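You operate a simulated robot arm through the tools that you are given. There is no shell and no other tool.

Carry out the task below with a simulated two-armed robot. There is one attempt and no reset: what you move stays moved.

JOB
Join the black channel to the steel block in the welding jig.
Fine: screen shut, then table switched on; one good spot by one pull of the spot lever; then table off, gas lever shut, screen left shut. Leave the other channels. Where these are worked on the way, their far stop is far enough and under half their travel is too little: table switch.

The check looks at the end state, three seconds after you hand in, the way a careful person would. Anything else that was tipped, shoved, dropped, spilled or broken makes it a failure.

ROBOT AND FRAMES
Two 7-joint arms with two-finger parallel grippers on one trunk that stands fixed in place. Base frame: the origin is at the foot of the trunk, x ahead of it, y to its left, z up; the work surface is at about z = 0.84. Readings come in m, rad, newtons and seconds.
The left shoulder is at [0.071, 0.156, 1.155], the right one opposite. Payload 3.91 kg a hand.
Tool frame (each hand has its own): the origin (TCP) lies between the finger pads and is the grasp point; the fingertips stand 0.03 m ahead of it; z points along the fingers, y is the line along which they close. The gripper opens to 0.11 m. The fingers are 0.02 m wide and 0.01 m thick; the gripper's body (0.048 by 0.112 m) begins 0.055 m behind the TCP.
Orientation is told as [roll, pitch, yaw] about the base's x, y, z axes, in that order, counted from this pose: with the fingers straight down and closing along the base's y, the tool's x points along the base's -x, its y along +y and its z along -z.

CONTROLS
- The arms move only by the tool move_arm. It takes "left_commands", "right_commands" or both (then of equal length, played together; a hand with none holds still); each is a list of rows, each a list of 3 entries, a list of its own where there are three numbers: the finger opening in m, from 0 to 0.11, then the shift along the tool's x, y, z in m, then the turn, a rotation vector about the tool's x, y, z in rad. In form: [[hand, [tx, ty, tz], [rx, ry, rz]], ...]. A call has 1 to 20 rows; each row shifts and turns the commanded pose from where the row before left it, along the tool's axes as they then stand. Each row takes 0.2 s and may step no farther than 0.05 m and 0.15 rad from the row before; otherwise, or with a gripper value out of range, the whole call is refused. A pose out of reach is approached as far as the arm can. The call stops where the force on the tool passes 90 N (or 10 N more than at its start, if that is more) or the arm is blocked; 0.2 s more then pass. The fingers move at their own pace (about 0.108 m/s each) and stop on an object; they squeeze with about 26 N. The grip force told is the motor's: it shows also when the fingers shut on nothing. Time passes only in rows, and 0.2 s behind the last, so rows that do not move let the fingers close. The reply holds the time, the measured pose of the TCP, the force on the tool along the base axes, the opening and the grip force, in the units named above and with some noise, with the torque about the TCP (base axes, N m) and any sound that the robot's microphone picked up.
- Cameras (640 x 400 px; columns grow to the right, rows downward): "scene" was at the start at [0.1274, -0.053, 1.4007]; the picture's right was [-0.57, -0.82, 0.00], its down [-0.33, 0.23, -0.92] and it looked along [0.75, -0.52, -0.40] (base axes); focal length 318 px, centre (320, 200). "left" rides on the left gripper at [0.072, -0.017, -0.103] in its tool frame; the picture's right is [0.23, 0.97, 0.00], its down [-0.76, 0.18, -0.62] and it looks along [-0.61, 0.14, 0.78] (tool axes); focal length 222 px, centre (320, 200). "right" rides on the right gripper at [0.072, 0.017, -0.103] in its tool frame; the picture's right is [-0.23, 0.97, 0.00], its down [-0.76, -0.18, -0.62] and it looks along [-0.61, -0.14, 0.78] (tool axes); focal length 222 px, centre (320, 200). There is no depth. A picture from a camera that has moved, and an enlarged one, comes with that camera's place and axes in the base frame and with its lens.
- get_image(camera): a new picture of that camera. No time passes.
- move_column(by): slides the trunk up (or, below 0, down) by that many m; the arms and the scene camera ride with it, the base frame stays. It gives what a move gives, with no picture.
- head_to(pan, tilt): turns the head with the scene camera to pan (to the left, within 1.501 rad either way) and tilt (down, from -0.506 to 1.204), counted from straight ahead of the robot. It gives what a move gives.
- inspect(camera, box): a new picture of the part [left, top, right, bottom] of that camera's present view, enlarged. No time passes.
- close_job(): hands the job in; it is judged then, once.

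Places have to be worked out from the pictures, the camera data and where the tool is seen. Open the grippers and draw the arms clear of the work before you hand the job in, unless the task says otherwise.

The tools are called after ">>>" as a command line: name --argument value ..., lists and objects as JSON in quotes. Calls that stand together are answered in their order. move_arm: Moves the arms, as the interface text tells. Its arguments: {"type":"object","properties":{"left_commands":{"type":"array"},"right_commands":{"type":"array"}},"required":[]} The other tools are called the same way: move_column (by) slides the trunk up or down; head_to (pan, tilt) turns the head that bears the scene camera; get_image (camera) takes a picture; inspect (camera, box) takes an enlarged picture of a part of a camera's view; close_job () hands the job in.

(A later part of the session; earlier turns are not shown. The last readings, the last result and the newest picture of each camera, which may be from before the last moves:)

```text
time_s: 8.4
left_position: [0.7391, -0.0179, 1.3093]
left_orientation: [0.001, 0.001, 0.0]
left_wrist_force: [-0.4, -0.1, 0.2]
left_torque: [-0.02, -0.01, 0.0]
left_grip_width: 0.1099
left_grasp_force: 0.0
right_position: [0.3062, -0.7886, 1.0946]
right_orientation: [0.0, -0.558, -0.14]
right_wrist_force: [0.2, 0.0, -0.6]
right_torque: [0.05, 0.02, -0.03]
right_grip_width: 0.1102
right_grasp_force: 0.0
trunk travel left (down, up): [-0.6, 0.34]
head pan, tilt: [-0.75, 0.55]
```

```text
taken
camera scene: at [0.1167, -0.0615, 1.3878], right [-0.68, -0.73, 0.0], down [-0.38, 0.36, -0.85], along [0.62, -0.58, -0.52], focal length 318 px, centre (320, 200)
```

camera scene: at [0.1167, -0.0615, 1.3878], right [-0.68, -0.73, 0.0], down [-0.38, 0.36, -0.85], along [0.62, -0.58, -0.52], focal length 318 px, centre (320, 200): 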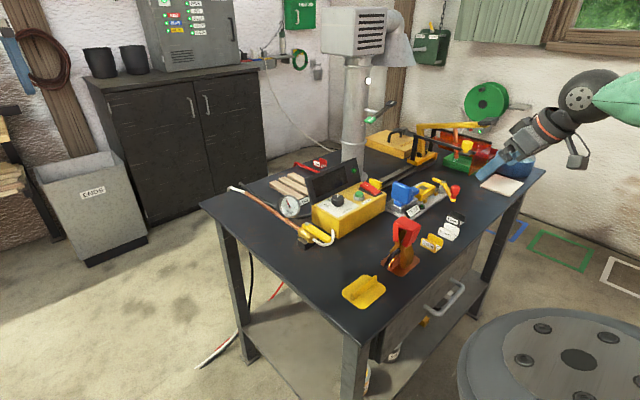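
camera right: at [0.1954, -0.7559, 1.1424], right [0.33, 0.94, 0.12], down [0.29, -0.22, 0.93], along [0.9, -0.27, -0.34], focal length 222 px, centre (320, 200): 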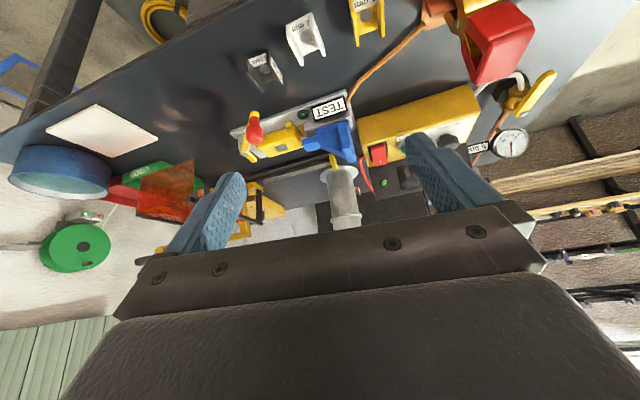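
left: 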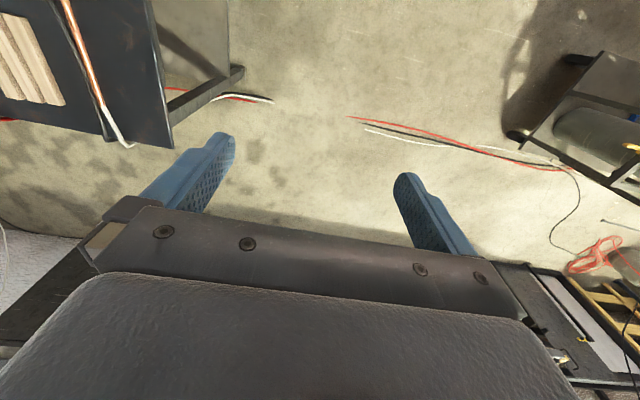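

>>> inspect --camera "scene" --box '[270, 180, 340, 250]'

>>> inspect --camera "scene" --box '[355, 90, 405, 140]'

>>> inspect --camera "scene" --box '[300, 150, 395, 215]'

>>> inspect --camera "scene" --box '[360, 110, 500, 200]'

```text
5.71 times, centred on (305, 215) of scene
camera zoom: at [0.1167, -0.0615, 1.3878], right [-0.68, -0.73, 0.0], down [-0.38, 0.36, -0.85], along [0.62, -0.58, -0.52], focal length 1816 px, centre (406, 114)
```

zoom: 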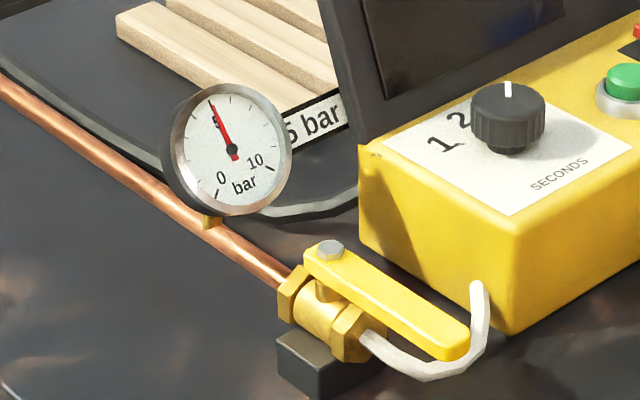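

```text
8.00 times, centred on (380, 115) of scene
camera zoom: at [0.1167, -0.0615, 1.3878], right [-0.68, -0.73, 0.0], down [-0.38, 0.36, -0.85], along [0.62, -0.58, -0.52], focal length 2543 px, centre (-160, 880)
```

zoom: 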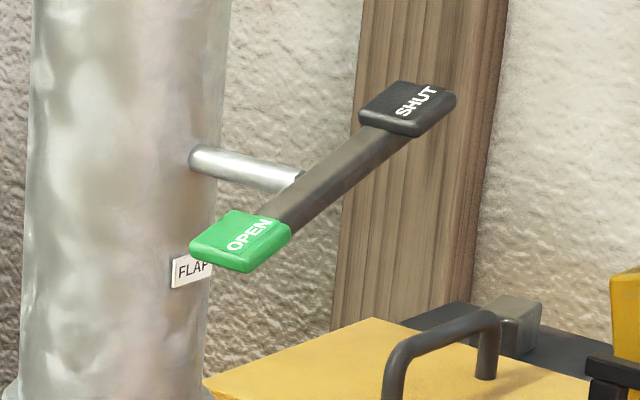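

```text
6.15 times, centred on (348, 182) of scene
camera zoom: at [0.1167, -0.0615, 1.3878], right [-0.68, -0.73, 0.0], down [-0.38, 0.36, -0.85], along [0.62, -0.58, -0.52], focal length 1956 px, centre (151, 308)
```

zoom: 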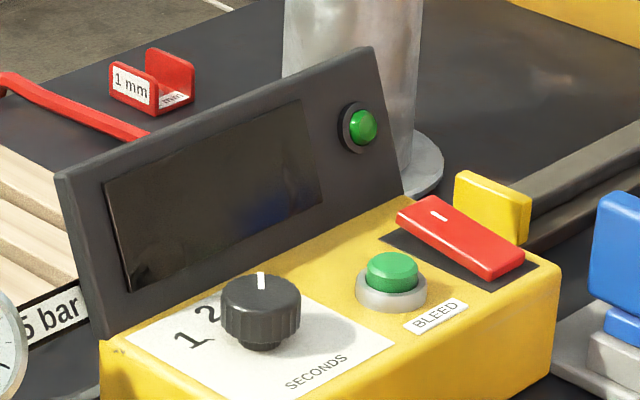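

```text
4.44 times, centred on (430, 155) of scene
camera zoom: at [0.1167, -0.0615, 1.3878], right [-0.68, -0.73, 0.0], down [-0.38, 0.36, -0.85], along [0.62, -0.58, -0.52], focal length 1413 px, centre (-169, 400)
```

zoom: 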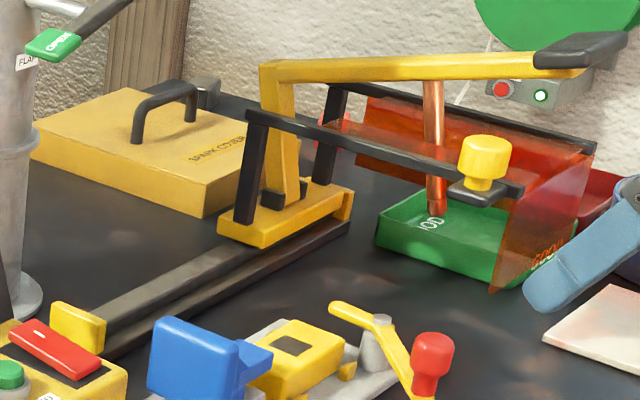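

Gauge reads 5 bar (needle mid-scale), the gas lever is in line with the pipe (open), dial at 3, flap at OPEN. I'll bring the right hand upright above the black channel to measure it precisely.

>>> move_arm --right_commands '[[0.11, [0, 0, 0], [0, 0.14, 0]], [0.11, [0, 0, 0], [0, 0.14, 0]], [0.11, [0, 0, 0], [0, 0.14, 0]], [0.11, [0, 0, 0], [0, 0.14, 0]], [0.11, [0, 0, 0], [0, 0, -0.14]], [0.08, [-0.036, -0.0228, 0.011], [0, 0, 0]], [0.08, [-0.036, -0.0228, 0.011], [0, 0, 0]], [0.08, [-0.036, -0.0228, 0.011], [0, 0, 0]], [0.08, [-0.036, -0.0228, 0.011], [0, 0, 0]]]'

>>> get_image --camera "right"

>>> inspect --camera "right" --box '[280, 30, 380, 100]'

```text
time_s: 10.4
left_position: [0.7405, -0.0214, 1.3075]
left_orientation: [0.002, 0.003, 0.0]
left_wrist_force: [0.4, 0.0, 0.2]
left_torque: [0.05, 0.03, -0.01]
left_grip_width: 0.1102
left_grasp_force: 0.0
right_position: [0.4511, -0.8822, 1.0471]
right_orientation: [0.001, 0.004, -0.002]
right_wrist_force: [-0.1, -0.1, -0.6]
right_torque: [-0.02, 0.0, 0.02]
right_grip_width: 0.08
right_grasp_force: 0.1
trunk travel left (down, up): [-0.6, 0.34]
head pan, tilt: [-0.75, 0.55]
```

```text
taken
camera right: at [0.3794, -0.865, 1.1509], right [0.23, 0.97, 0.0], down [0.76, -0.18, 0.62], along [0.6, -0.14, -0.78], focal length 222 px, centre (320, 200)
```

right: 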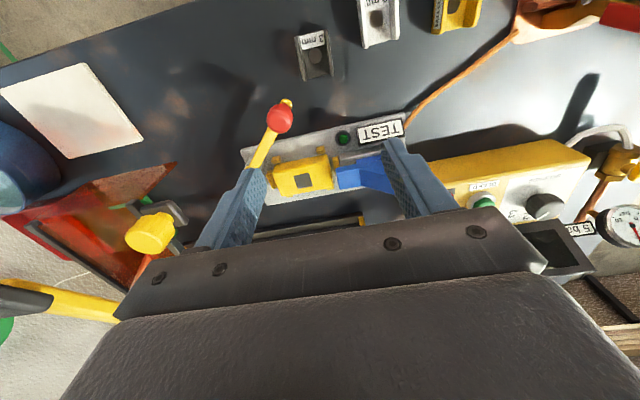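

```text
5.71 times, centred on (330, 65) of right
camera zoom: at [0.3794, -0.865, 1.1509], right [0.23, 0.97, 0.0], down [0.76, -0.18, 0.62], along [0.6, -0.14, -0.78], focal length 1269 px, centre (263, 971)
```

zoom: 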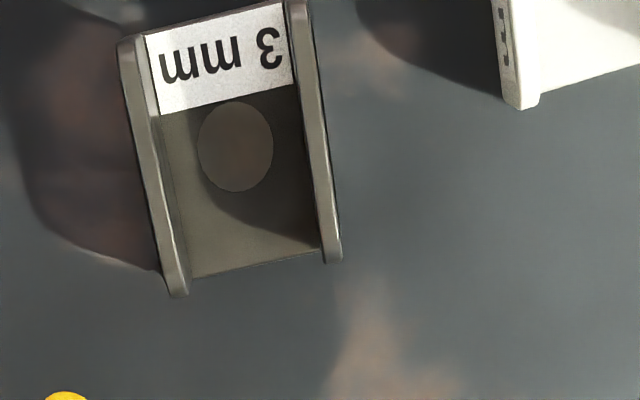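

The black channel's web spans x 0.387–0.430, inner y −0.892 to −0.864, so its centre is (0.4085, −0.878). I'll grip the flanges from outside with closing along y, slightly toward −x to keep the gripper body away from the red knob at (0.447, −0.922).

>>> move_arm --right_commands '[[0.06, [0.0245, 0.002, 0.02], [0, 0, 0]], [0.06, [0.0245, 0.002, 0.02], [0, 0, 0]], [0.06, [0, 0, 0.04], [0, 0, 0]], [0.06, [0, 0, 0.03], [0, 0, 0]]]'

>>> get_image --camera "right"

>>> inspect --camera "scene" --box '[410, 170, 510, 260]'

```text
time_s: 11.4
left_position: [0.7387, -0.018, 1.3091]
left_orientation: [0.0, 0.001, -0.001]
left_wrist_force: [0.2, -0.5, -1.3]
left_torque: [0.02, 0.03, -0.02]
left_grip_width: 0.1102
left_grasp_force: 0.0
right_position: [0.3998, -0.8774, 0.939]
right_orientation: [0.0, -0.001, 0.0]
right_wrist_force: [-0.6, 0.8, 0.3]
right_torque: [0.0, 0.0, -0.02]
right_grip_width: 0.0599
right_grasp_force: 0.1
trunk travel left (down, up): [-0.6, 0.34]
head pan, tilt: [-0.75, 0.55]
```

```text
taken
camera right: at [0.3285, -0.8597, 1.042], right [0.23, 0.97, 0.0], down [0.76, -0.18, 0.62], along [0.61, -0.14, -0.78], focal length 222 px, centre (320, 200)
```

right: 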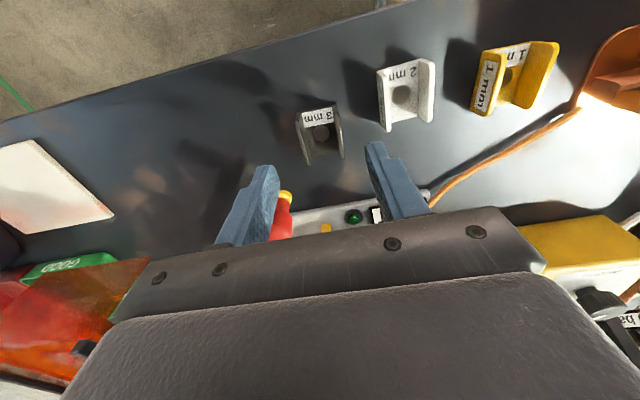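

```text
4.44 times, centred on (460, 215) of scene
camera zoom: at [0.1169, -0.0621, 1.3878], right [-0.68, -0.73, 0.0], down [-0.38, 0.36, -0.85], along [0.62, -0.58, -0.52], focal length 1413 px, centre (-302, 133)
```

zoom: 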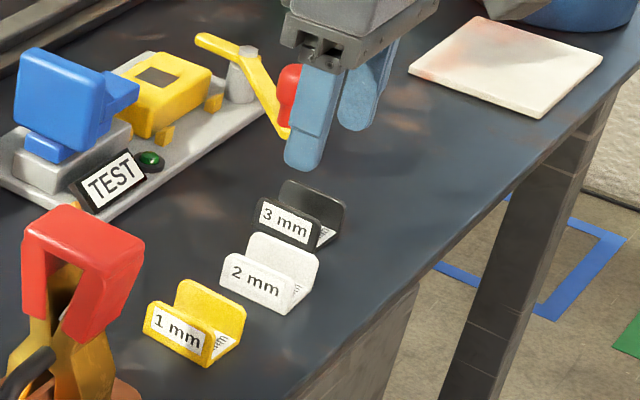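

The circle appears exactly where predicted (321, 135), so the estimate holds. Descending to grip height and then closing.

>>> move_arm --right_commands '[[0.06, [0, 0, 0.03], [0, 0, 0]], [0.06, [0, 0, 0.02], [0, 0, 0]], [0.06, [0, 0, 0.008], [0, 0, 0]], [0.06, [0, 0, 0], [0, 0, 0]]]'

>>> inspect --camera "scene" --box '[420, 170, 500, 240]'

>>> get_image --camera "right"

```text
time_s: 12.4
left_position: [0.7376, -0.0176, 1.3086]
left_orientation: [0.0, 0.001, 0.0]
left_wrist_force: [0.5, 0.5, -0.5]
left_torque: [0.01, 0.0, 0.0]
left_grip_width: 0.11
left_grasp_force: 0.1
right_position: [0.4014, -0.876, 0.8813]
right_orientation: [0.0, 0.0, 0.0]
right_wrist_force: [-0.3, -0.6, -0.6]
right_torque: [0.03, 0.02, 0.0]
right_grip_width: 0.06
right_grasp_force: 0.1
trunk travel left (down, up): [-0.6, 0.34]
head pan, tilt: [-0.75, 0.55]
```

```text
5.71 times, centred on (460, 205) of scene
camera zoom: at [0.1168, -0.0616, 1.3877], right [-0.68, -0.73, 0.0], down [-0.38, 0.36, -0.85], along [0.62, -0.58, -0.52], focal length 1816 px, centre (-480, 171)
```

zoom: 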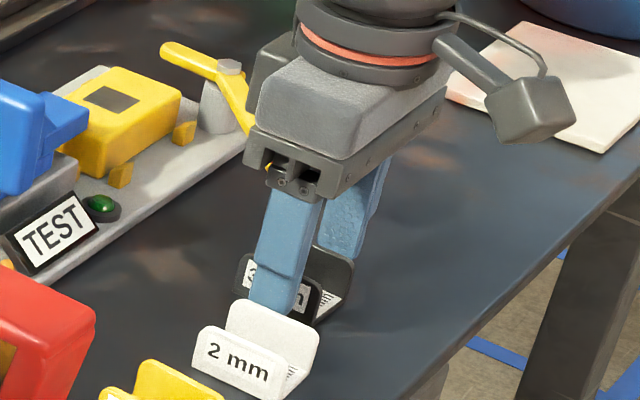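

```text
taken
camera right: at [0.3287, -0.8595, 0.9839], right [0.23, 0.97, 0.0], down [0.76, -0.18, 0.62], along [0.61, -0.14, -0.78], focal length 222 px, centre (320, 200)
```

right: 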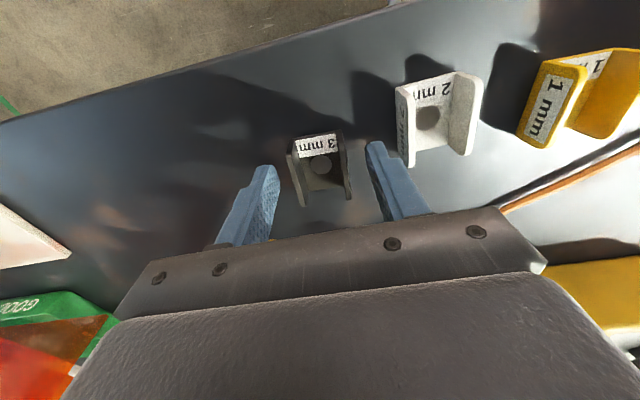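

Fingers straddle the channel without contact. Closing the gripper on the flanges.

>>> move_arm --right_commands '[[0.045, [0, 0, 0], [0, 0, 0]], [0.03, [0, 0, 0], [0, 0, 0]], [0.025, [0, 0, 0], [0, 0, 0]], [0.025, [0, 0, 0], [0, 0, 0]]]'

>>> get_image --camera "right"

```text
time_s: 13.4
left_position: [0.7389, -0.0178, 1.3086]
left_orientation: [0.0, 0.0, 0.0]
left_wrist_force: [-0.1, 0.1, -0.6]
left_torque: [-0.01, -0.01, -0.01]
left_grip_width: 0.1098
left_grasp_force: 0.1
right_position: [0.4006, -0.8761, 0.8814]
right_orientation: [0.001, 0.0, 0.0]
right_wrist_force: [0.0, 0.4, -0.5]
right_torque: [0.02, 0.03, -0.03]
right_grip_width: 0.0351
right_grasp_force: 25.7
trunk travel left (down, up): [-0.6, 0.34]
head pan, tilt: [-0.75, 0.55]
```

```text
taken
camera right: at [0.3288, -0.8595, 0.9841], right [0.23, 0.97, 0.0], down [0.76, -0.18, 0.62], along [0.61, -0.14, -0.78], focal length 222 px, centre (320, 200)
```

right: 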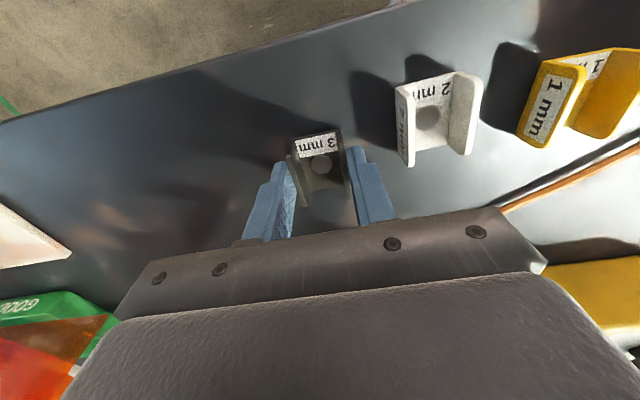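

Gripped (35 mm wide, 25.7 N). Lifting straight up and checking the hold.

>>> move_arm --right_commands '[[0.025, [0, 0, -0.02], [0, 0, 0]], [0.025, [0, 0, -0.04], [0, 0, 0]], [0.025, [0, 0, -0.045], [0, 0, 0]], [0.025, [0, 0, -0.035], [0, 0, 0]]]'

>>> get_image --camera "right"

>>> inspect --camera "right" --box '[270, 110, 380, 220]'

>>> inspect --camera "scene" --box '[400, 110, 520, 210]'

```text
time_s: 14.4
left_position: [0.7383, -0.0164, 1.3088]
left_orientation: [0.001, 0.0, 0.0]
left_wrist_force: [-0.1, -0.2, 0.7]
left_torque: [-0.03, 0.0, 0.01]
left_grip_width: 0.1099
left_grasp_force: 0.0
right_position: [0.4012, -0.8771, 1.0227]
right_orientation: [0.0, 0.001, -0.001]
right_wrist_force: [-0.1, -0.4, 0.2]
right_torque: [0.01, -0.02, -0.01]
right_grip_width: 0.025
right_grasp_force: 0.1
trunk travel left (down, up): [-0.6, 0.34]
head pan, tilt: [-0.75, 0.55]
```

```text
taken
camera right: at [0.3284, -0.8599, 1.1258], right [0.23, 0.97, 0.0], down [0.76, -0.18, 0.62], along [0.61, -0.14, -0.78], focal length 222 px, centre (320, 200)
```

right: 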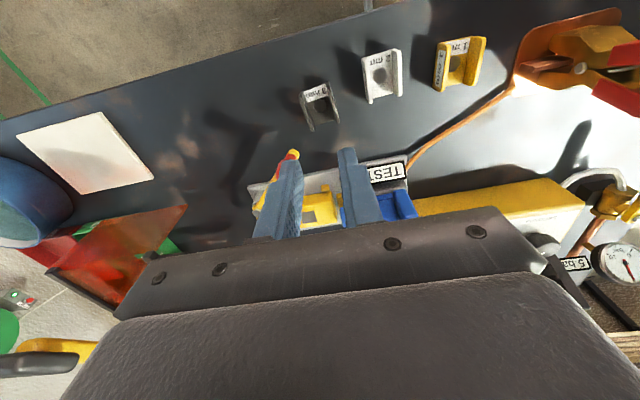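

```text
3.64 times, centred on (325, 165) of right
camera zoom: at [0.3284, -0.8599, 1.1258], right [0.23, 0.97, 0.0], down [0.76, -0.18, 0.62], along [0.61, -0.14, -0.78], focal length 808 px, centre (302, 327)
```

zoom: 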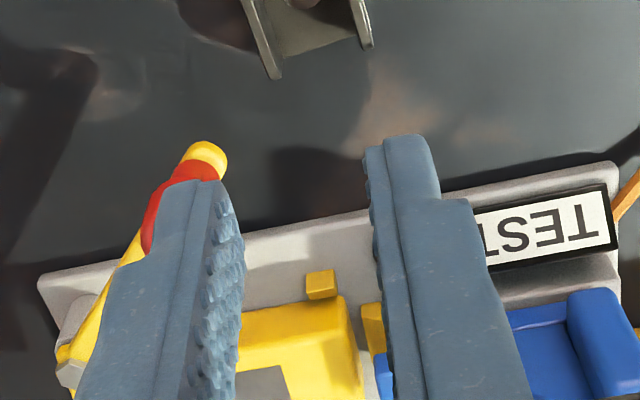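

```text
4.00 times, centred on (460, 160) of scene
camera zoom: at [0.1165, -0.0609, 1.3878], right [-0.68, -0.73, 0.0], down [-0.38, 0.36, -0.85], along [0.62, -0.58, -0.52], focal length 1271 px, centre (-240, 360)
```

zoom: 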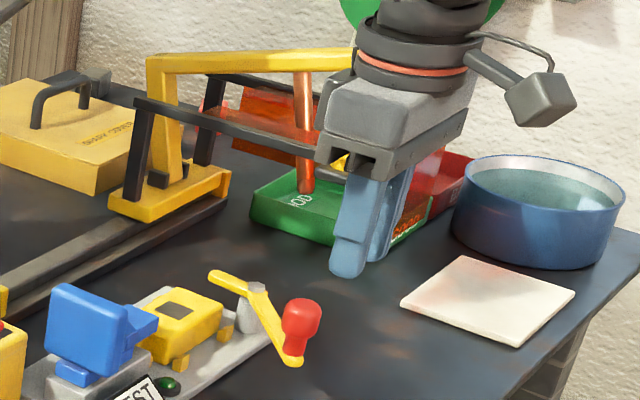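

The channel slipped out (width went to 0.025) and still lies on the table. I'll measure where it is now before regripping lower.

>>> inspect --camera "right" --box '[280, 70, 360, 140]'

>>> inspect --camera "scene" --box '[425, 195, 485, 245]'

```text
5.71 times, centred on (320, 105) of right
camera zoom: at [0.3284, -0.8599, 1.1258], right [0.23, 0.97, 0.0], down [0.76, -0.18, 0.62], along [0.61, -0.14, -0.78], focal length 1269 px, centre (320, 743)
```

zoom: 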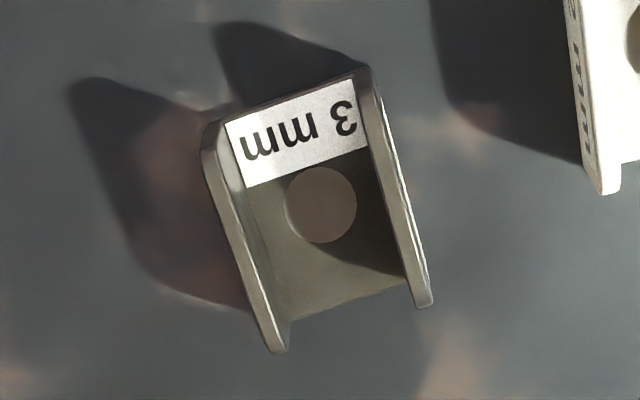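

```text
8.00 times, centred on (455, 220) of scene
camera zoom: at [0.1165, -0.0609, 1.3878], right [-0.68, -0.73, 0.0], down [-0.38, 0.36, -0.85], along [0.62, -0.58, -0.52], focal length 2543 px, centre (-760, 40)
```

zoom: 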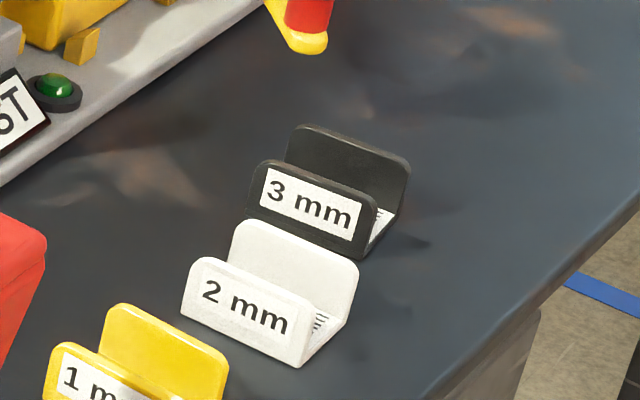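

The channel is still flat at centre about (0.406, −0.878). I'll regrip about 7 mm deeper on the flanges and lift slowly.

>>> move_arm --right_commands '[[0.06, [0, 0, 0.0], [0, 0, 0]], [0.06, [0, 0, 0.045], [0, 0, 0]], [0.06, [0, 0, 0.045], [0, 0, 0]], [0.06, [0, 0, 0.03], [0, 0, 0]], [0.06, [0, 0, 0.018], [0, 0, 0]], [0.06, [0, 0, 0.008], [0, 0, 0]], [0.06, [0, 0, 0], [0, 0, 0]]]'

```text
time_s: 16.0
left_position: [0.7383, -0.0173, 1.3092]
left_orientation: [0.0, 0.0, 0.0]
left_wrist_force: [0.4, -0.8, 0.4]
left_torque: [0.0, -0.02, 0.0]
left_grip_width: 0.11
left_grasp_force: 0.1
right_position: [0.4005, -0.8769, 0.8751]
right_orientation: [0.0, -0.001, 0.0]
right_wrist_force: [-0.2, 0.4, -0.1]
right_torque: [0.02, 0.0, 0.04]
right_grip_width: 0.0599
right_grasp_force: 0.1
trunk travel left (down, up): [-0.6, 0.34]
head pan, tilt: [-0.75, 0.55]
```

At TCP z = 0.875 with no contact force; fingertips sit about 5 mm above the table. Closing, then a slow short lift.

>>> move_arm --right_commands '[[0.045, [0, 0, 0.001], [0, 0, 0]], [0.03, [0, 0, 0], [0, 0, 0]], [0.02, [0, 0, 0], [0, 0, 0]], [0.02, [0, 0, 0], [0, 0, 0]], [0.02, [0, 0, -0.004], [0, 0, 0]], [0.02, [0, 0, -0.006], [0, 0, 0]], [0.02, [0, 0, -0.01], [0, 0, 0]], [0.02, [0, 0, 0], [0, 0, 0]]]'

>>> get_image --camera "right"

```text
time_s: 17.8
left_position: [0.7392, -0.0172, 1.3089]
left_orientation: [-0.001, 0.001, 0.0]
left_wrist_force: [-0.3, 1.0, 0.0]
left_torque: [-0.04, 0.01, 0.0]
left_grip_width: 0.1101
left_grasp_force: 0.0
right_position: [0.4022, -0.8769, 0.8944]
right_orientation: [0.001, 0.0, 0.0]
right_wrist_force: [0.7, -0.5, -0.4]
right_torque: [0.0, 0.0, -0.02]
right_grip_width: 0.0348
right_grasp_force: 26.6
trunk travel left (down, up): [-0.6, 0.34]
head pan, tilt: [-0.75, 0.55]
```

```text
taken
camera right: at [0.3293, -0.8598, 0.9971], right [0.23, 0.97, 0.0], down [0.76, -0.18, 0.62], along [0.61, -0.14, -0.78], focal length 222 px, centre (320, 200)
```

right: 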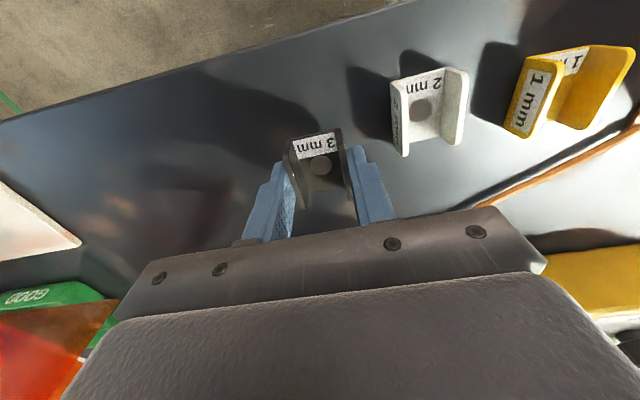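

It is held and lifted now (image position matches a lifted channel). Raising further slowly.

>>> move_arm --right_commands '[[0.02, [0, 0, -0.01], [0, 0, 0]], [0.02, [0, 0, -0.02], [0, 0, 0]], [0.02, [0, 0, -0.02], [0, 0, 0]], [0.02, [0, 0, -0.02], [0, 0, 0]], [0.02, [0, 0, -0.02], [0, 0, 0]], [0.02, [0, 0, -0.02], [0, 0, 0]]]'

>>> inspect --camera "right" --box '[270, 110, 380, 220]'

>>> inspect --camera "scene" --box '[400, 110, 520, 210]'

```text
time_s: 19.2
left_position: [0.7378, -0.017, 1.3076]
left_orientation: [0.0, 0.0, 0.001]
left_wrist_force: [-1.1, -0.3, 0.7]
left_torque: [-0.04, 0.0, 0.01]
left_grip_width: 0.11
left_grasp_force: 0.1
right_position: [0.401, -0.8757, 1.0045]
right_orientation: [-0.001, -0.001, 0.001]
right_wrist_force: [0.4, 0.3, -0.1]
right_torque: [0.02, -0.03, -0.03]
right_grip_width: 0.0348
right_grasp_force: 26.0
trunk travel left (down, up): [-0.6, 0.34]
head pan, tilt: [-0.75, 0.55]
```

```text
3.64 times, centred on (325, 165) of right
camera zoom: at [0.3291, -0.8589, 1.1084], right [0.23, 0.97, 0.0], down [0.76, -0.18, 0.62], along [0.61, -0.14, -0.78], focal length 808 px, centre (302, 327)
```

zoom: 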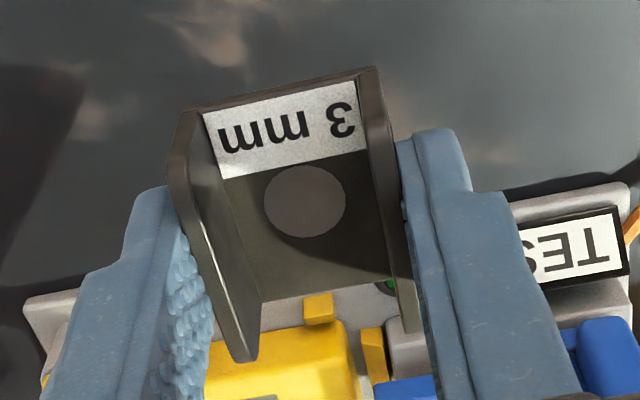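

```text
4.00 times, centred on (460, 160) of scene
camera zoom: at [0.1166, -0.0611, 1.3878], right [-0.68, -0.73, 0.0], down [-0.38, 0.36, -0.85], along [0.62, -0.58, -0.52], focal length 1271 px, centre (-240, 360)
```

zoom: 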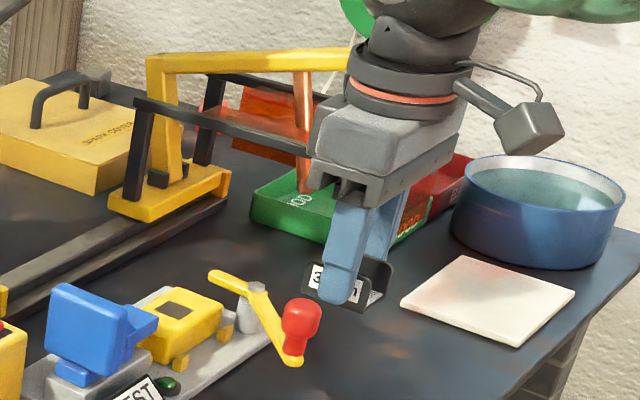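

The channel's circle sits about +5 mm in x from the TCP. Moving over the block at height, to TCP (0.547, −0.9305).

>>> move_arm --right_commands '[[0.02, [-0.015, -0.006, 0], [0, 0, 0]], [0.02, [-0.025, -0.009, 0], [0, 0, 0]], [0.02, [-0.028, -0.0105, 0], [0, 0, 0]], [0.02, [-0.028, -0.0105, 0], [0, 0, 0]], [0.02, [-0.028, -0.0105, 0], [0, 0, 0]], [0.02, [-0.022, -0.0082, 0], [0, 0, 0]], [0.02, [0, 0, 0], [0, 0, 0]]]'

>>> get_image --camera "right"

>>> inspect --camera "right" --box '[250, 110, 390, 220]'

>>> inspect --camera "scene" --box '[380, 130, 480, 220]'

```text
time_s: 20.8
left_position: [0.7384, -0.0174, 1.3097]
left_orientation: [-0.002, -0.003, 0.0]
left_wrist_force: [-0.4, 0.3, -0.2]
left_torque: [0.0, -0.04, 0.02]
left_grip_width: 0.1098
left_grasp_force: 0.1
right_position: [0.5461, -0.932, 1.0062]
right_orientation: [0.001, -0.001, 0.001]
right_wrist_force: [-0.7, 0.0, -0.1]
right_torque: [-0.02, -0.01, 0.01]
right_grip_width: 0.0351
right_grasp_force: 26.2
trunk travel left (down, up): [-0.6, 0.34]
head pan, tilt: [-0.75, 0.55]
```

```text
taken
camera right: at [0.4745, -0.9143, 1.1088], right [0.23, 0.97, 0.0], down [0.76, -0.18, 0.62], along [0.61, -0.14, -0.78], focal length 222 px, centre (320, 200)
```

right: 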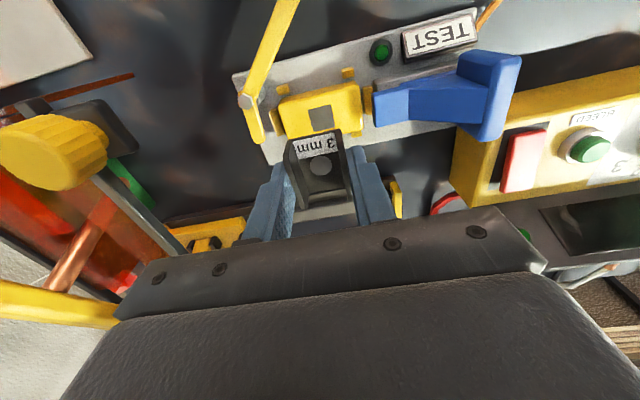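

```text
3.64 times, centred on (320, 165) of right
camera zoom: at [0.4745, -0.9143, 1.1088], right [0.23, 0.97, 0.0], down [0.76, -0.18, 0.62], along [0.61, -0.14, -0.78], focal length 808 px, centre (320, 327)
```

zoom: 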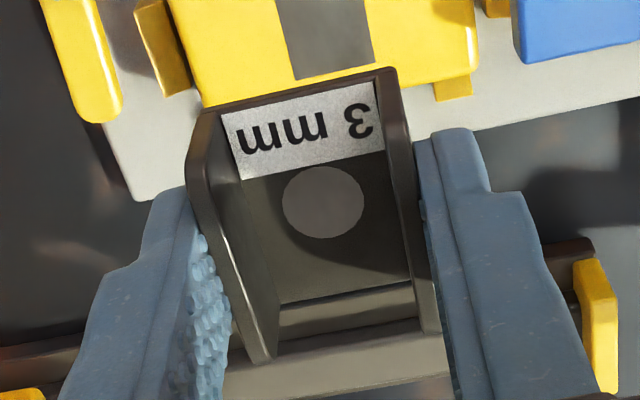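

```text
4.44 times, centred on (430, 175) of scene
camera zoom: at [0.1163, -0.0611, 1.3879], right [-0.68, -0.73, 0.0], down [-0.38, 0.36, -0.85], along [0.62, -0.58, -0.52], focal length 1413 px, centre (-169, 311)
```

zoom: 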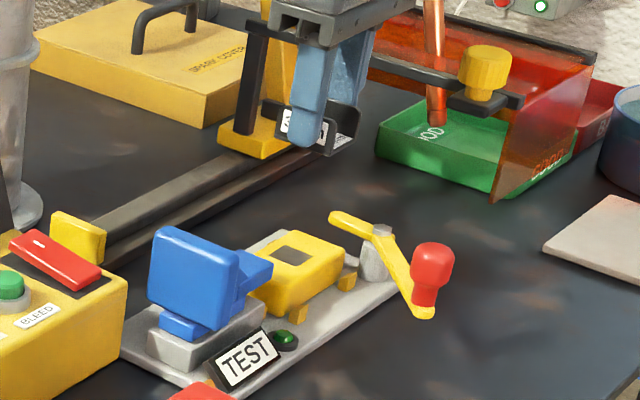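

Measuring the block's bare square precisely from this close view before lowering.

>>> inspect --camera "right" --box '[265, 75, 375, 150]'

```text
5.33 times, centred on (320, 112) of right
camera zoom: at [0.4745, -0.9143, 1.1088], right [0.23, 0.97, 0.0], down [0.76, -0.18, 0.62], along [0.61, -0.14, -0.78], focal length 1185 px, centre (320, 667)
```

zoom: 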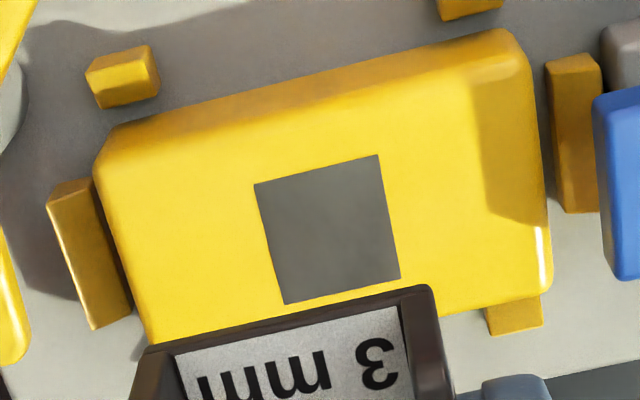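

The square's centre is (0.5505, −0.9305) and the channel circle is at (0.5496, −0.9315): within 1 mm. Lowering toward the block (expected contact at TCP z ≈ 0.911).

>>> move_arm --right_commands '[[0.02, [0, 0, 0.02], [0, 0, 0]], [0.02, [0, 0, 0.02], [0, 0, 0]], [0.02, [0, 0, 0.02], [0, 0, 0]], [0.02, [0, 0, 0.015], [0, 0, 0]], [0.02, [0, 0, 0.008], [0, 0, 0]], [0.02, [0, 0, 0], [0, 0, 0]]]'

>>> get_image --camera "right"

>>> inspect --camera "scene" --box '[380, 140, 460, 210]'

```text
time_s: 22.2
left_position: [0.7396, -0.018, 1.308]
left_orientation: [0.0, 0.001, 0.0]
left_wrist_force: [-0.7, -0.1, 0.3]
left_torque: [-0.01, 0.04, 0.02]
left_grip_width: 0.1103
left_grasp_force: 0.1
right_position: [0.5471, -0.9323, 0.9214]
right_orientation: [-0.001, 0.0, 0.002]
right_wrist_force: [0.3, 0.0, 0.0]
right_torque: [0.03, -0.02, 0.01]
right_grip_width: 0.0351
right_grasp_force: 26.0
trunk travel left (down, up): [-0.6, 0.34]
head pan, tilt: [-0.75, 0.55]
```

```text
taken
camera right: at [0.475, -0.9149, 1.0246], right [0.23, 0.97, 0.0], down [0.76, -0.18, 0.62], along [0.61, -0.14, -0.78], focal length 222 px, centre (320, 200)
```

right: 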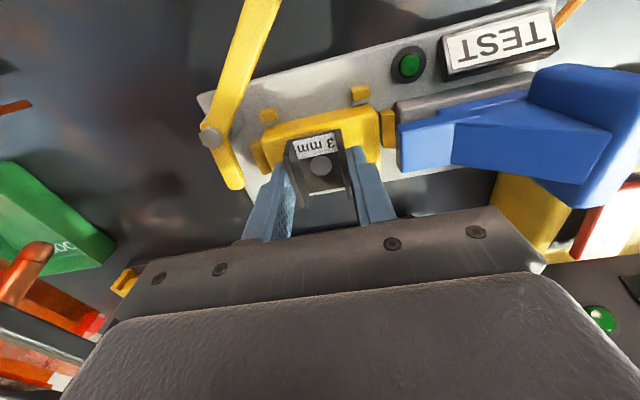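

```text
5.71 times, centred on (420, 175) of scene
camera zoom: at [0.117, -0.0616, 1.3877], right [-0.68, -0.73, 0.0], down [-0.38, 0.36, -0.85], along [0.62, -0.58, -0.52], focal length 1816 px, centre (-251, 343)
```

zoom: 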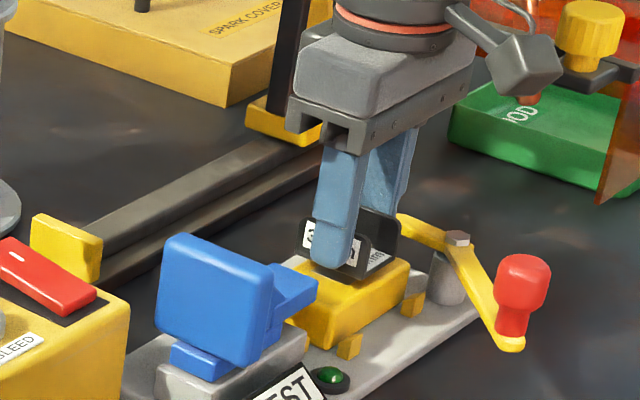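

The channel hovers just above the block. Lowering in fine steps with a 1.5 mm +y trim to feel for contact.

>>> move_arm --right_commands '[[0.02, [0, 0.0015, 0.002], [0, 0, 0]], [0.02, [0, 0, 0.002], [0, 0, 0]], [0.02, [0, 0, 0.002], [0, 0, 0]], [0.02, [0, 0, 0], [0, 0, 0]]]'

>>> inspect --camera "right" --box '[260, 90, 390, 210]'

```text
time_s: 23.2
left_position: [0.7389, -0.0169, 1.3084]
left_orientation: [0.0, 0.001, -0.001]
left_wrist_force: [-0.1, 0.0, 0.6]
left_torque: [0.0, -0.01, -0.01]
left_grip_width: 0.11
left_grasp_force: 0.1
right_position: [0.547, -0.9299, 0.9151]
right_orientation: [0.001, 0.0, 0.0]
right_wrist_force: [-0.7, 0.6, -1.0]
right_torque: [-0.03, 0.01, -0.02]
right_grip_width: 0.035
right_grasp_force: 25.8
trunk travel left (down, up): [-0.6, 0.34]
head pan, tilt: [-0.75, 0.55]
```

```text
3.33 times, centred on (325, 150) of right
camera zoom: at [0.4752, -0.9132, 1.0185], right [0.23, 0.97, 0.0], down [0.76, -0.18, 0.62], along [0.61, -0.14, -0.78], focal length 740 px, centre (303, 367)
```

zoom: 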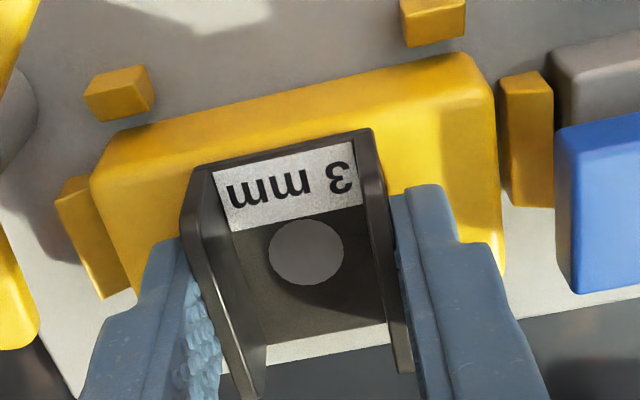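

Circle (0.5503, −0.930) is right over the square's centre. Continuing down in 1.5 mm steps until contact.

>>> move_arm --right_commands '[[0.02, [0, 0, 0.0015], [0, 0, 0]], [0.02, [0, 0, 0.0015], [0, 0, 0]], [0.02, [0, 0, 0], [0, 0, 0]]]'

```text
time_s: 24.0
left_position: [0.7388, -0.0176, 1.3092]
left_orientation: [0.0, -0.001, 0.001]
left_wrist_force: [0.3, -0.5, 0.0]
left_torque: [-0.05, 0.02, -0.03]
left_grip_width: 0.1101
left_grasp_force: 0.2
right_position: [0.5472, -0.9303, 0.9126]
right_orientation: [0.0, 0.0, 0.0]
right_wrist_force: [0.3, 0.0, 2.1]
right_torque: [0.03, 0.0, 0.0]
right_grip_width: 0.0348
right_grasp_force: 25.9
trunk travel left (down, up): [-0.6, 0.34]
head pan, tilt: [-0.75, 0.55]
```

A slight upward force (2.1 N) suggests first contact. One more millimetre to confirm.

>>> move_arm --right_commands '[[0.02, [0, 0, 0.001], [0, 0, 0]], [0.02, [0, 0, 0], [0, 0, 0]]]'

```text
time_s: 24.6
left_position: [0.7385, -0.0163, 1.3086]
left_orientation: [0.0, 0.002, 0.0]
left_wrist_force: [-0.3, 0.7, 0.9]
left_torque: [0.02, 0.01, -0.03]
left_grip_width: 0.1095
left_grasp_force: 0.2
right_position: [0.546, -0.9296, 0.9141]
right_orientation: [0.0, 0.0, 0.0]
right_wrist_force: [2.0, -2.0, 8.4]
right_torque: [-0.07, -0.09, -0.02]
right_grip_width: 0.0351
right_grasp_force: 25.4
trunk travel left (down, up): [-0.6, 0.34]
head pan, tilt: [-0.75, 0.55]
```

Contact confirmed (8.4 N). Opening the fingers in place.

>>> move_arm --right_commands '[[0.037, [0, 0, 0], [0, 0, 0]], [0.045, [0, 0, 0], [0, 0, 0]], [0.055, [0, 0, 0], [0, 0, 0]], [0.055, [0, 0, 0], [0, 0, 0]]]'

>>> inspect --camera "right" --box '[240, 90, 400, 210]'

```text
time_s: 25.6
left_position: [0.7392, -0.0175, 1.3089]
left_orientation: [0.001, 0.001, 0.0]
left_wrist_force: [0.6, 0.1, -1.1]
left_torque: [0.01, 0.0, 0.0]
left_grip_width: 0.1099
left_grasp_force: 0.1
right_position: [0.5467, -0.93, 0.9108]
right_orientation: [0.002, 0.0, 0.001]
right_wrist_force: [0.9, -0.1, 0.2]
right_torque: [-0.01, -0.01, -0.04]
right_grip_width: 0.055
right_grasp_force: 0.1
trunk travel left (down, up): [-0.6, 0.34]
head pan, tilt: [-0.75, 0.55]
```

```text
3.33 times, centred on (320, 150) of right
camera zoom: at [0.4751, -0.9129, 1.0145], right [0.23, 0.97, 0.0], down [0.76, -0.18, 0.62], along [0.61, -0.14, -0.78], focal length 740 px, centre (320, 367)
```

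zoom: 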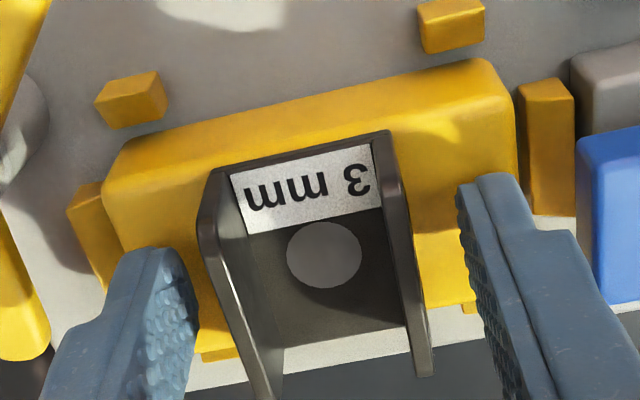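

Released cleanly; the channel sits on the block. Raising the hand straight up.

>>> move_arm --right_commands '[[0.055, [0, 0, -0.01], [0, 0, 0]], [0.055, [0, 0, -0.03], [0, 0, 0]], [0.055, [0, 0, -0.045], [0, 0, 0]], [0.055, [0, 0, -0.045], [0, 0, 0]], [0.055, [0, 0, -0.045], [0, 0, 0]]]'

>>> inspect --camera "right" --box '[240, 60, 400, 180]'

>>> inspect --camera "scene" --box '[380, 130, 480, 220]'

```text
time_s: 26.8
left_position: [0.7387, -0.0166, 1.3081]
left_orientation: [-0.001, 0.001, -0.001]
left_wrist_force: [-0.3, 0.7, -0.4]
left_torque: [0.01, -0.02, 0.0]
left_grip_width: 0.1099
left_grasp_force: 0.1
right_position: [0.547, -0.9301, 1.0876]
right_orientation: [-0.002, 0.001, -0.001]
right_wrist_force: [-0.2, -0.4, 0.0]
right_torque: [-0.01, 0.02, 0.0]
right_grip_width: 0.0547
right_grasp_force: 0.2
trunk travel left (down, up): [-0.6, 0.34]
head pan, tilt: [-0.75, 0.55]
```

```text
3.33 times, centred on (320, 120) of right
camera zoom: at [0.4751, -0.913, 1.1901], right [0.23, 0.97, 0.0], down [0.76, -0.18, 0.62], along [0.61, -0.14, -0.78], focal length 740 px, centre (320, 467)
```

zoom: 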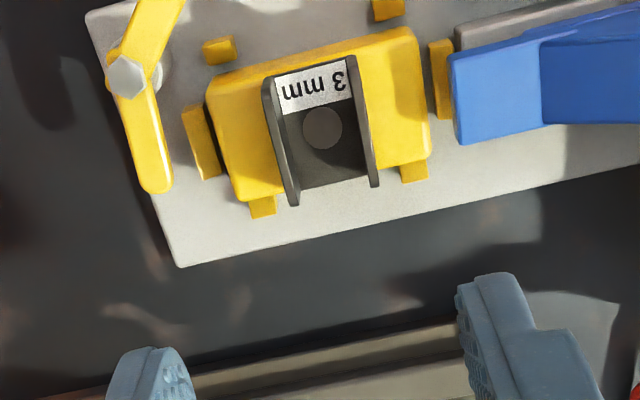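

```text
4.44 times, centred on (430, 175) of scene
camera zoom: at [0.1169, -0.0611, 1.3877], right [-0.68, -0.73, 0.0], down [-0.38, 0.36, -0.85], along [0.62, -0.58, -0.52], focal length 1413 px, centre (-169, 311)
```

zoom: 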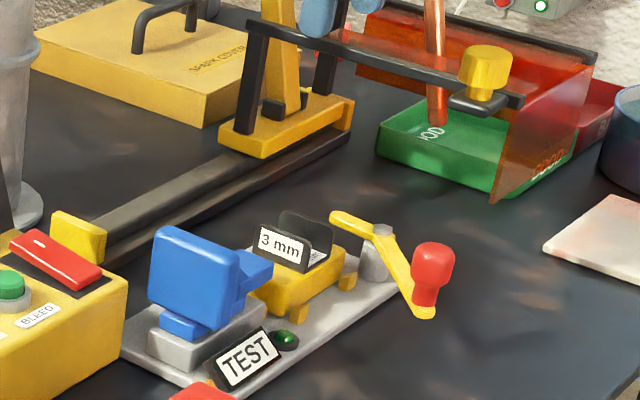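

The channel sits centred on the block's bare spot. Next is the screen carriage: I'll look closely at the knob/bracket and bar geometry.

>>> get_image --camera "right"

>>> inspect --camera "scene" --box '[440, 100, 520, 170]'

>>> inspect --camera "scene" --box '[380, 90, 460, 160]'

>>> inspect --camera "right" --box '[0, 60, 260, 300]'

```text
taken
camera right: at [0.4751, -0.913, 1.1901], right [0.23, 0.97, 0.0], down [0.76, -0.18, 0.62], along [0.61, -0.14, -0.78], focal length 222 px, centre (320, 200)
```

right: 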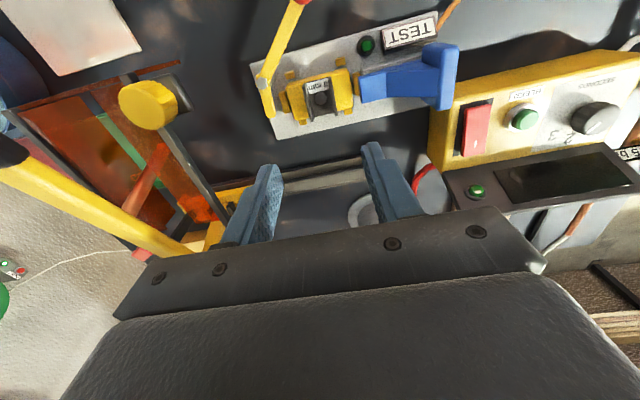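

```text
5.71 times, centred on (480, 135) of scene
camera zoom: at [0.1169, -0.0611, 1.3877], right [-0.68, -0.73, 0.0], down [-0.38, 0.36, -0.85], along [0.62, -0.58, -0.52], focal length 1816 px, centre (-594, 571)
```

zoom: 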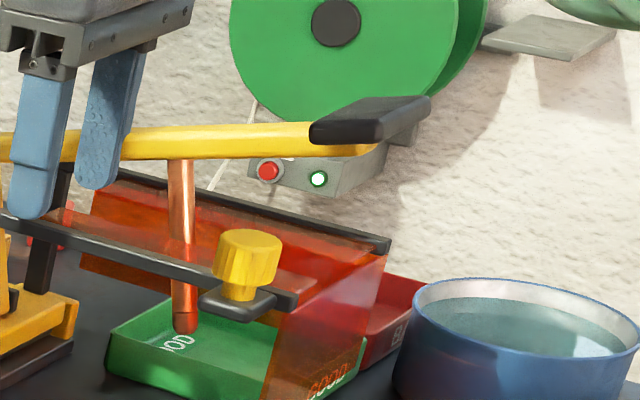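

```text
5.71 times, centred on (420, 125) of scene
camera zoom: at [0.1169, -0.0611, 1.3877], right [-0.68, -0.73, 0.0], down [-0.38, 0.36, -0.85], along [0.62, -0.58, -0.52], focal length 1816 px, centre (-251, 629)
```

zoom: 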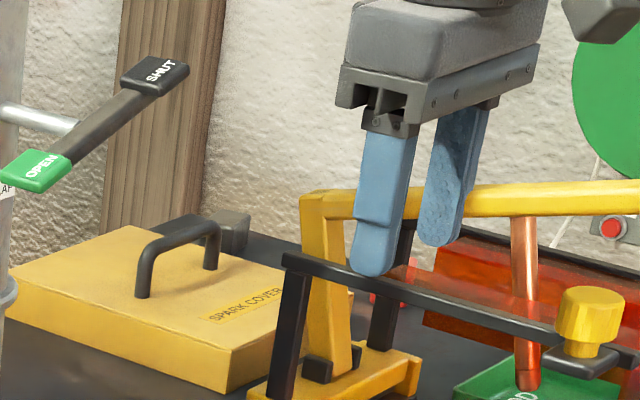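

```text
1.67 times, centred on (130, 180) of right
camera zoom: at [0.4751, -0.913, 1.1901], right [0.23, 0.97, 0.0], down [0.76, -0.18, 0.62], along [0.61, -0.14, -0.78], focal length 370 px, centre (637, 233)
```

zoom: 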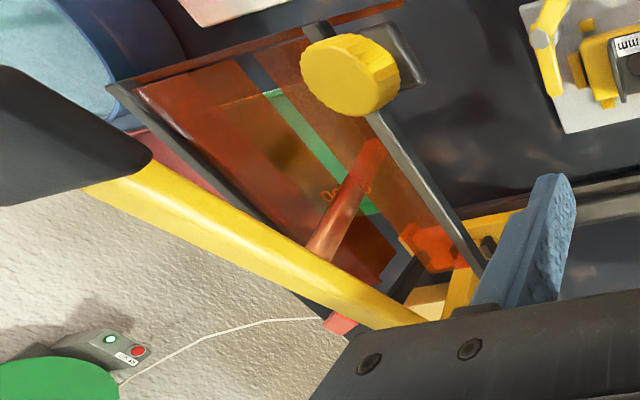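

The knob is a 38 mm vertical cylinder at about (0.491, −1.04), top z ≈ 1.03, below and in front of the spot lever. I'll turn the right hand to yaw −90° with a lean toward −y so it clears the lever, then approach the knob.

>>> move_arm --right_commands '[[0.07, [0, 0, -0.01], [0, 0, 0.143]], [0.07, [0, 0, -0.01], [0, 0, 0.143]], [0.07, [0, 0, -0.01], [0, 0, 0.143]], [0.07, [0, 0, 0], [0, 0, 0.143]], [0.07, [0, 0, 0], [0, 0, 0.143]], [0.07, [0, 0, 0], [0, 0, 0.143]], [0.07, [0, 0, 0], [0, 0, 0.143]], [0.07, [0, 0, 0], [0, 0, 0.143]], [0.07, [0, 0, 0], [0, 0, 0.143]], [0.07, [0, 0, 0], [0, 0, 0.143]], [0.07, [0, 0, 0], [0, 0, 0.143]], [0.07, [0, 0, 0], [0, -0.13, 0]], [0.07, [0, 0, 0], [0, -0.13, 0]], [0.07, [0, 0, 0], [0, -0.13, 0]], [0.07, [0, 0, 0], [0, -0.13, 0]]]'

>>> get_image --camera "right"

>>> get_image --camera "scene"

```text
time_s: 30.0
left_position: [0.7391, -0.0177, 1.3088]
left_orientation: [-0.001, 0.0, 0.0]
left_wrist_force: [0.0, -0.3, 0.0]
left_torque: [-0.01, 0.01, 0.02]
left_grip_width: 0.1099
left_grasp_force: 0.0
right_position: [0.5482, -0.9299, 1.1159]
right_orientation: [0.0, -0.519, -1.573]
right_wrist_force: [0.6, -0.5, 0.2]
right_torque: [0.0, -0.02, -0.05]
right_grip_width: 0.0702
right_grasp_force: 0.1
trunk travel left (down, up): [-0.6, 0.34]
head pan, tilt: [-0.75, 0.55]
```

```text
taken
camera right: at [0.5651, -0.8154, 1.1697], right [0.97, -0.2, 0.11], down [-0.18, -0.35, 0.92], along [-0.14, -0.92, -0.38], focal length 222 px, centre (320, 200)
```

right: 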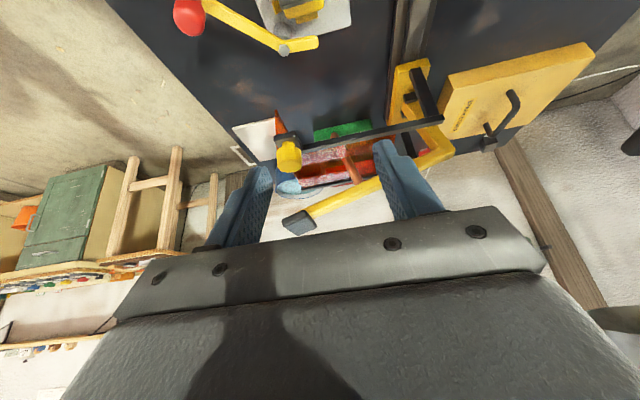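

```text
taken
camera scene: at [0.117, -0.0611, 1.3878], right [-0.68, -0.73, 0.0], down [-0.38, 0.36, -0.85], along [0.62, -0.58, -0.52], focal length 318 px, centre (320, 200)
```

scene: 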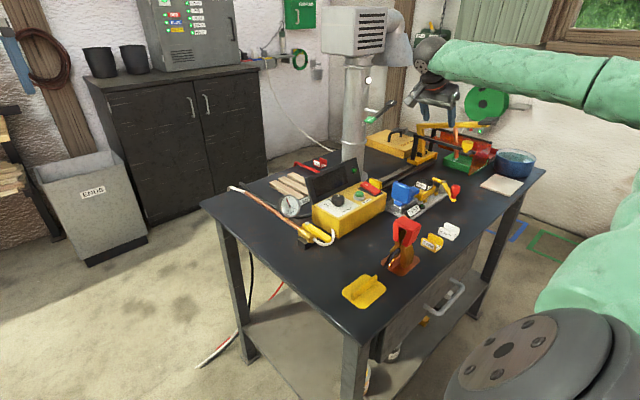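

The pose was reached. Zooming on the knob and lever from here for triangulation.

>>> inspect --camera "right" --box '[240, 100, 400, 240]'

```text
2.86 times, centred on (320, 170) of right
camera zoom: at [0.5651, -0.8154, 1.1697], right [0.97, -0.2, 0.11], down [-0.18, -0.35, 0.92], along [-0.14, -0.92, -0.38], focal length 635 px, centre (320, 286)
```

zoom: 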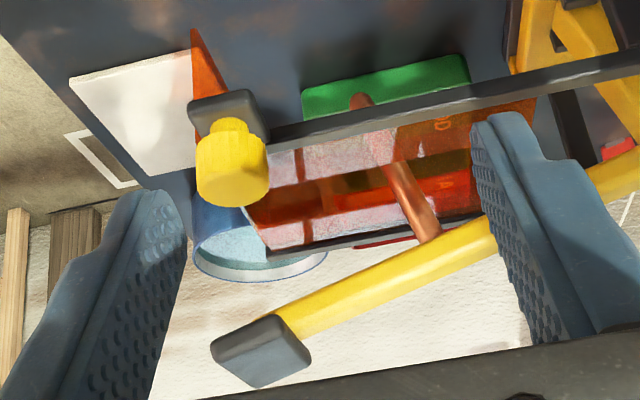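

Knob centre refined to about (0.495, −1.049, 1.007). Moving to a pre-approach point behind it along the finger direction.

>>> move_arm --right_commands '[[0.07, [-0.017, -0.0177, 0.0187], [0, 0, 0]], [0.07, [-0.017, -0.0177, 0.0187], [0, 0, 0]], [0.07, [-0.017, -0.0177, 0.0187], [0, 0, 0]], [0.07, [0, 0, 0], [0, 0, 0]]]'

>>> get_image --camera "right"

>>> inspect --camera "scene" --box '[400, 80, 520, 180]'

```text
time_s: 31.0
left_position: [0.7409, -0.0171, 1.3097]
left_orientation: [0.0, 0.0, -0.002]
left_wrist_force: [0.5, 1.1, 0.7]
left_torque: [-0.02, 0.03, -0.01]
left_grip_width: 0.1101
left_grasp_force: 0.0
right_position: [0.4933, -1.0011, 1.0923]
right_orientation: [-0.001, -0.521, -1.573]
right_wrist_force: [0.0, 0.4, -0.1]
right_torque: [0.0, -0.03, 0.01]
right_grip_width: 0.07
right_grasp_force: 0.1
trunk travel left (down, up): [-0.6, 0.34]
head pan, tilt: [-0.75, 0.55]
```

```text
taken
camera right: at [0.5115, -0.8879, 1.1458], right [0.97, -0.2, 0.11], down [-0.18, -0.35, 0.92], along [-0.14, -0.92, -0.38], focal length 222 px, centre (320, 200)
```

right: 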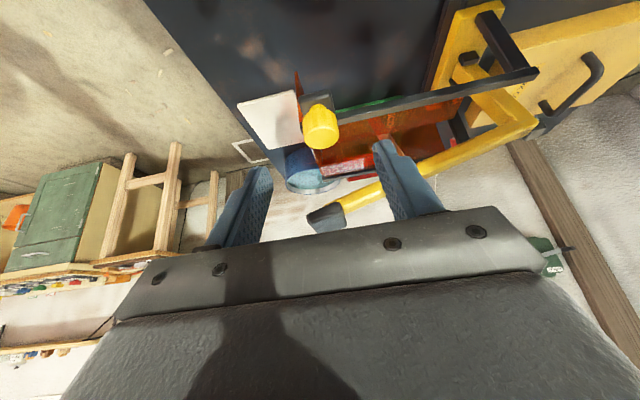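

```text
4.00 times, centred on (460, 130) of scene
camera zoom: at [0.1174, -0.0612, 1.3877], right [-0.68, -0.73, 0.0], down [-0.38, 0.36, -0.85], along [0.62, -0.58, -0.52], focal length 1271 px, centre (-240, 480)
```

zoom: 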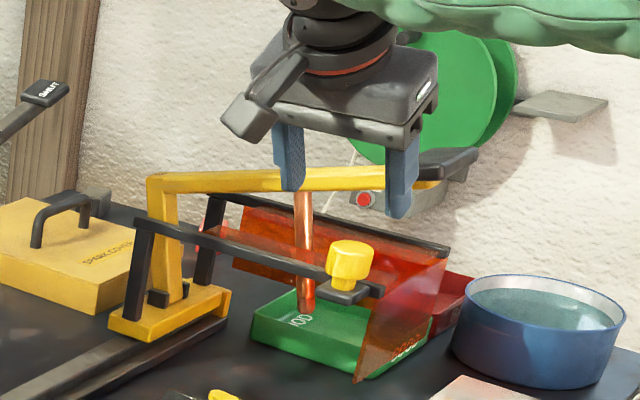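

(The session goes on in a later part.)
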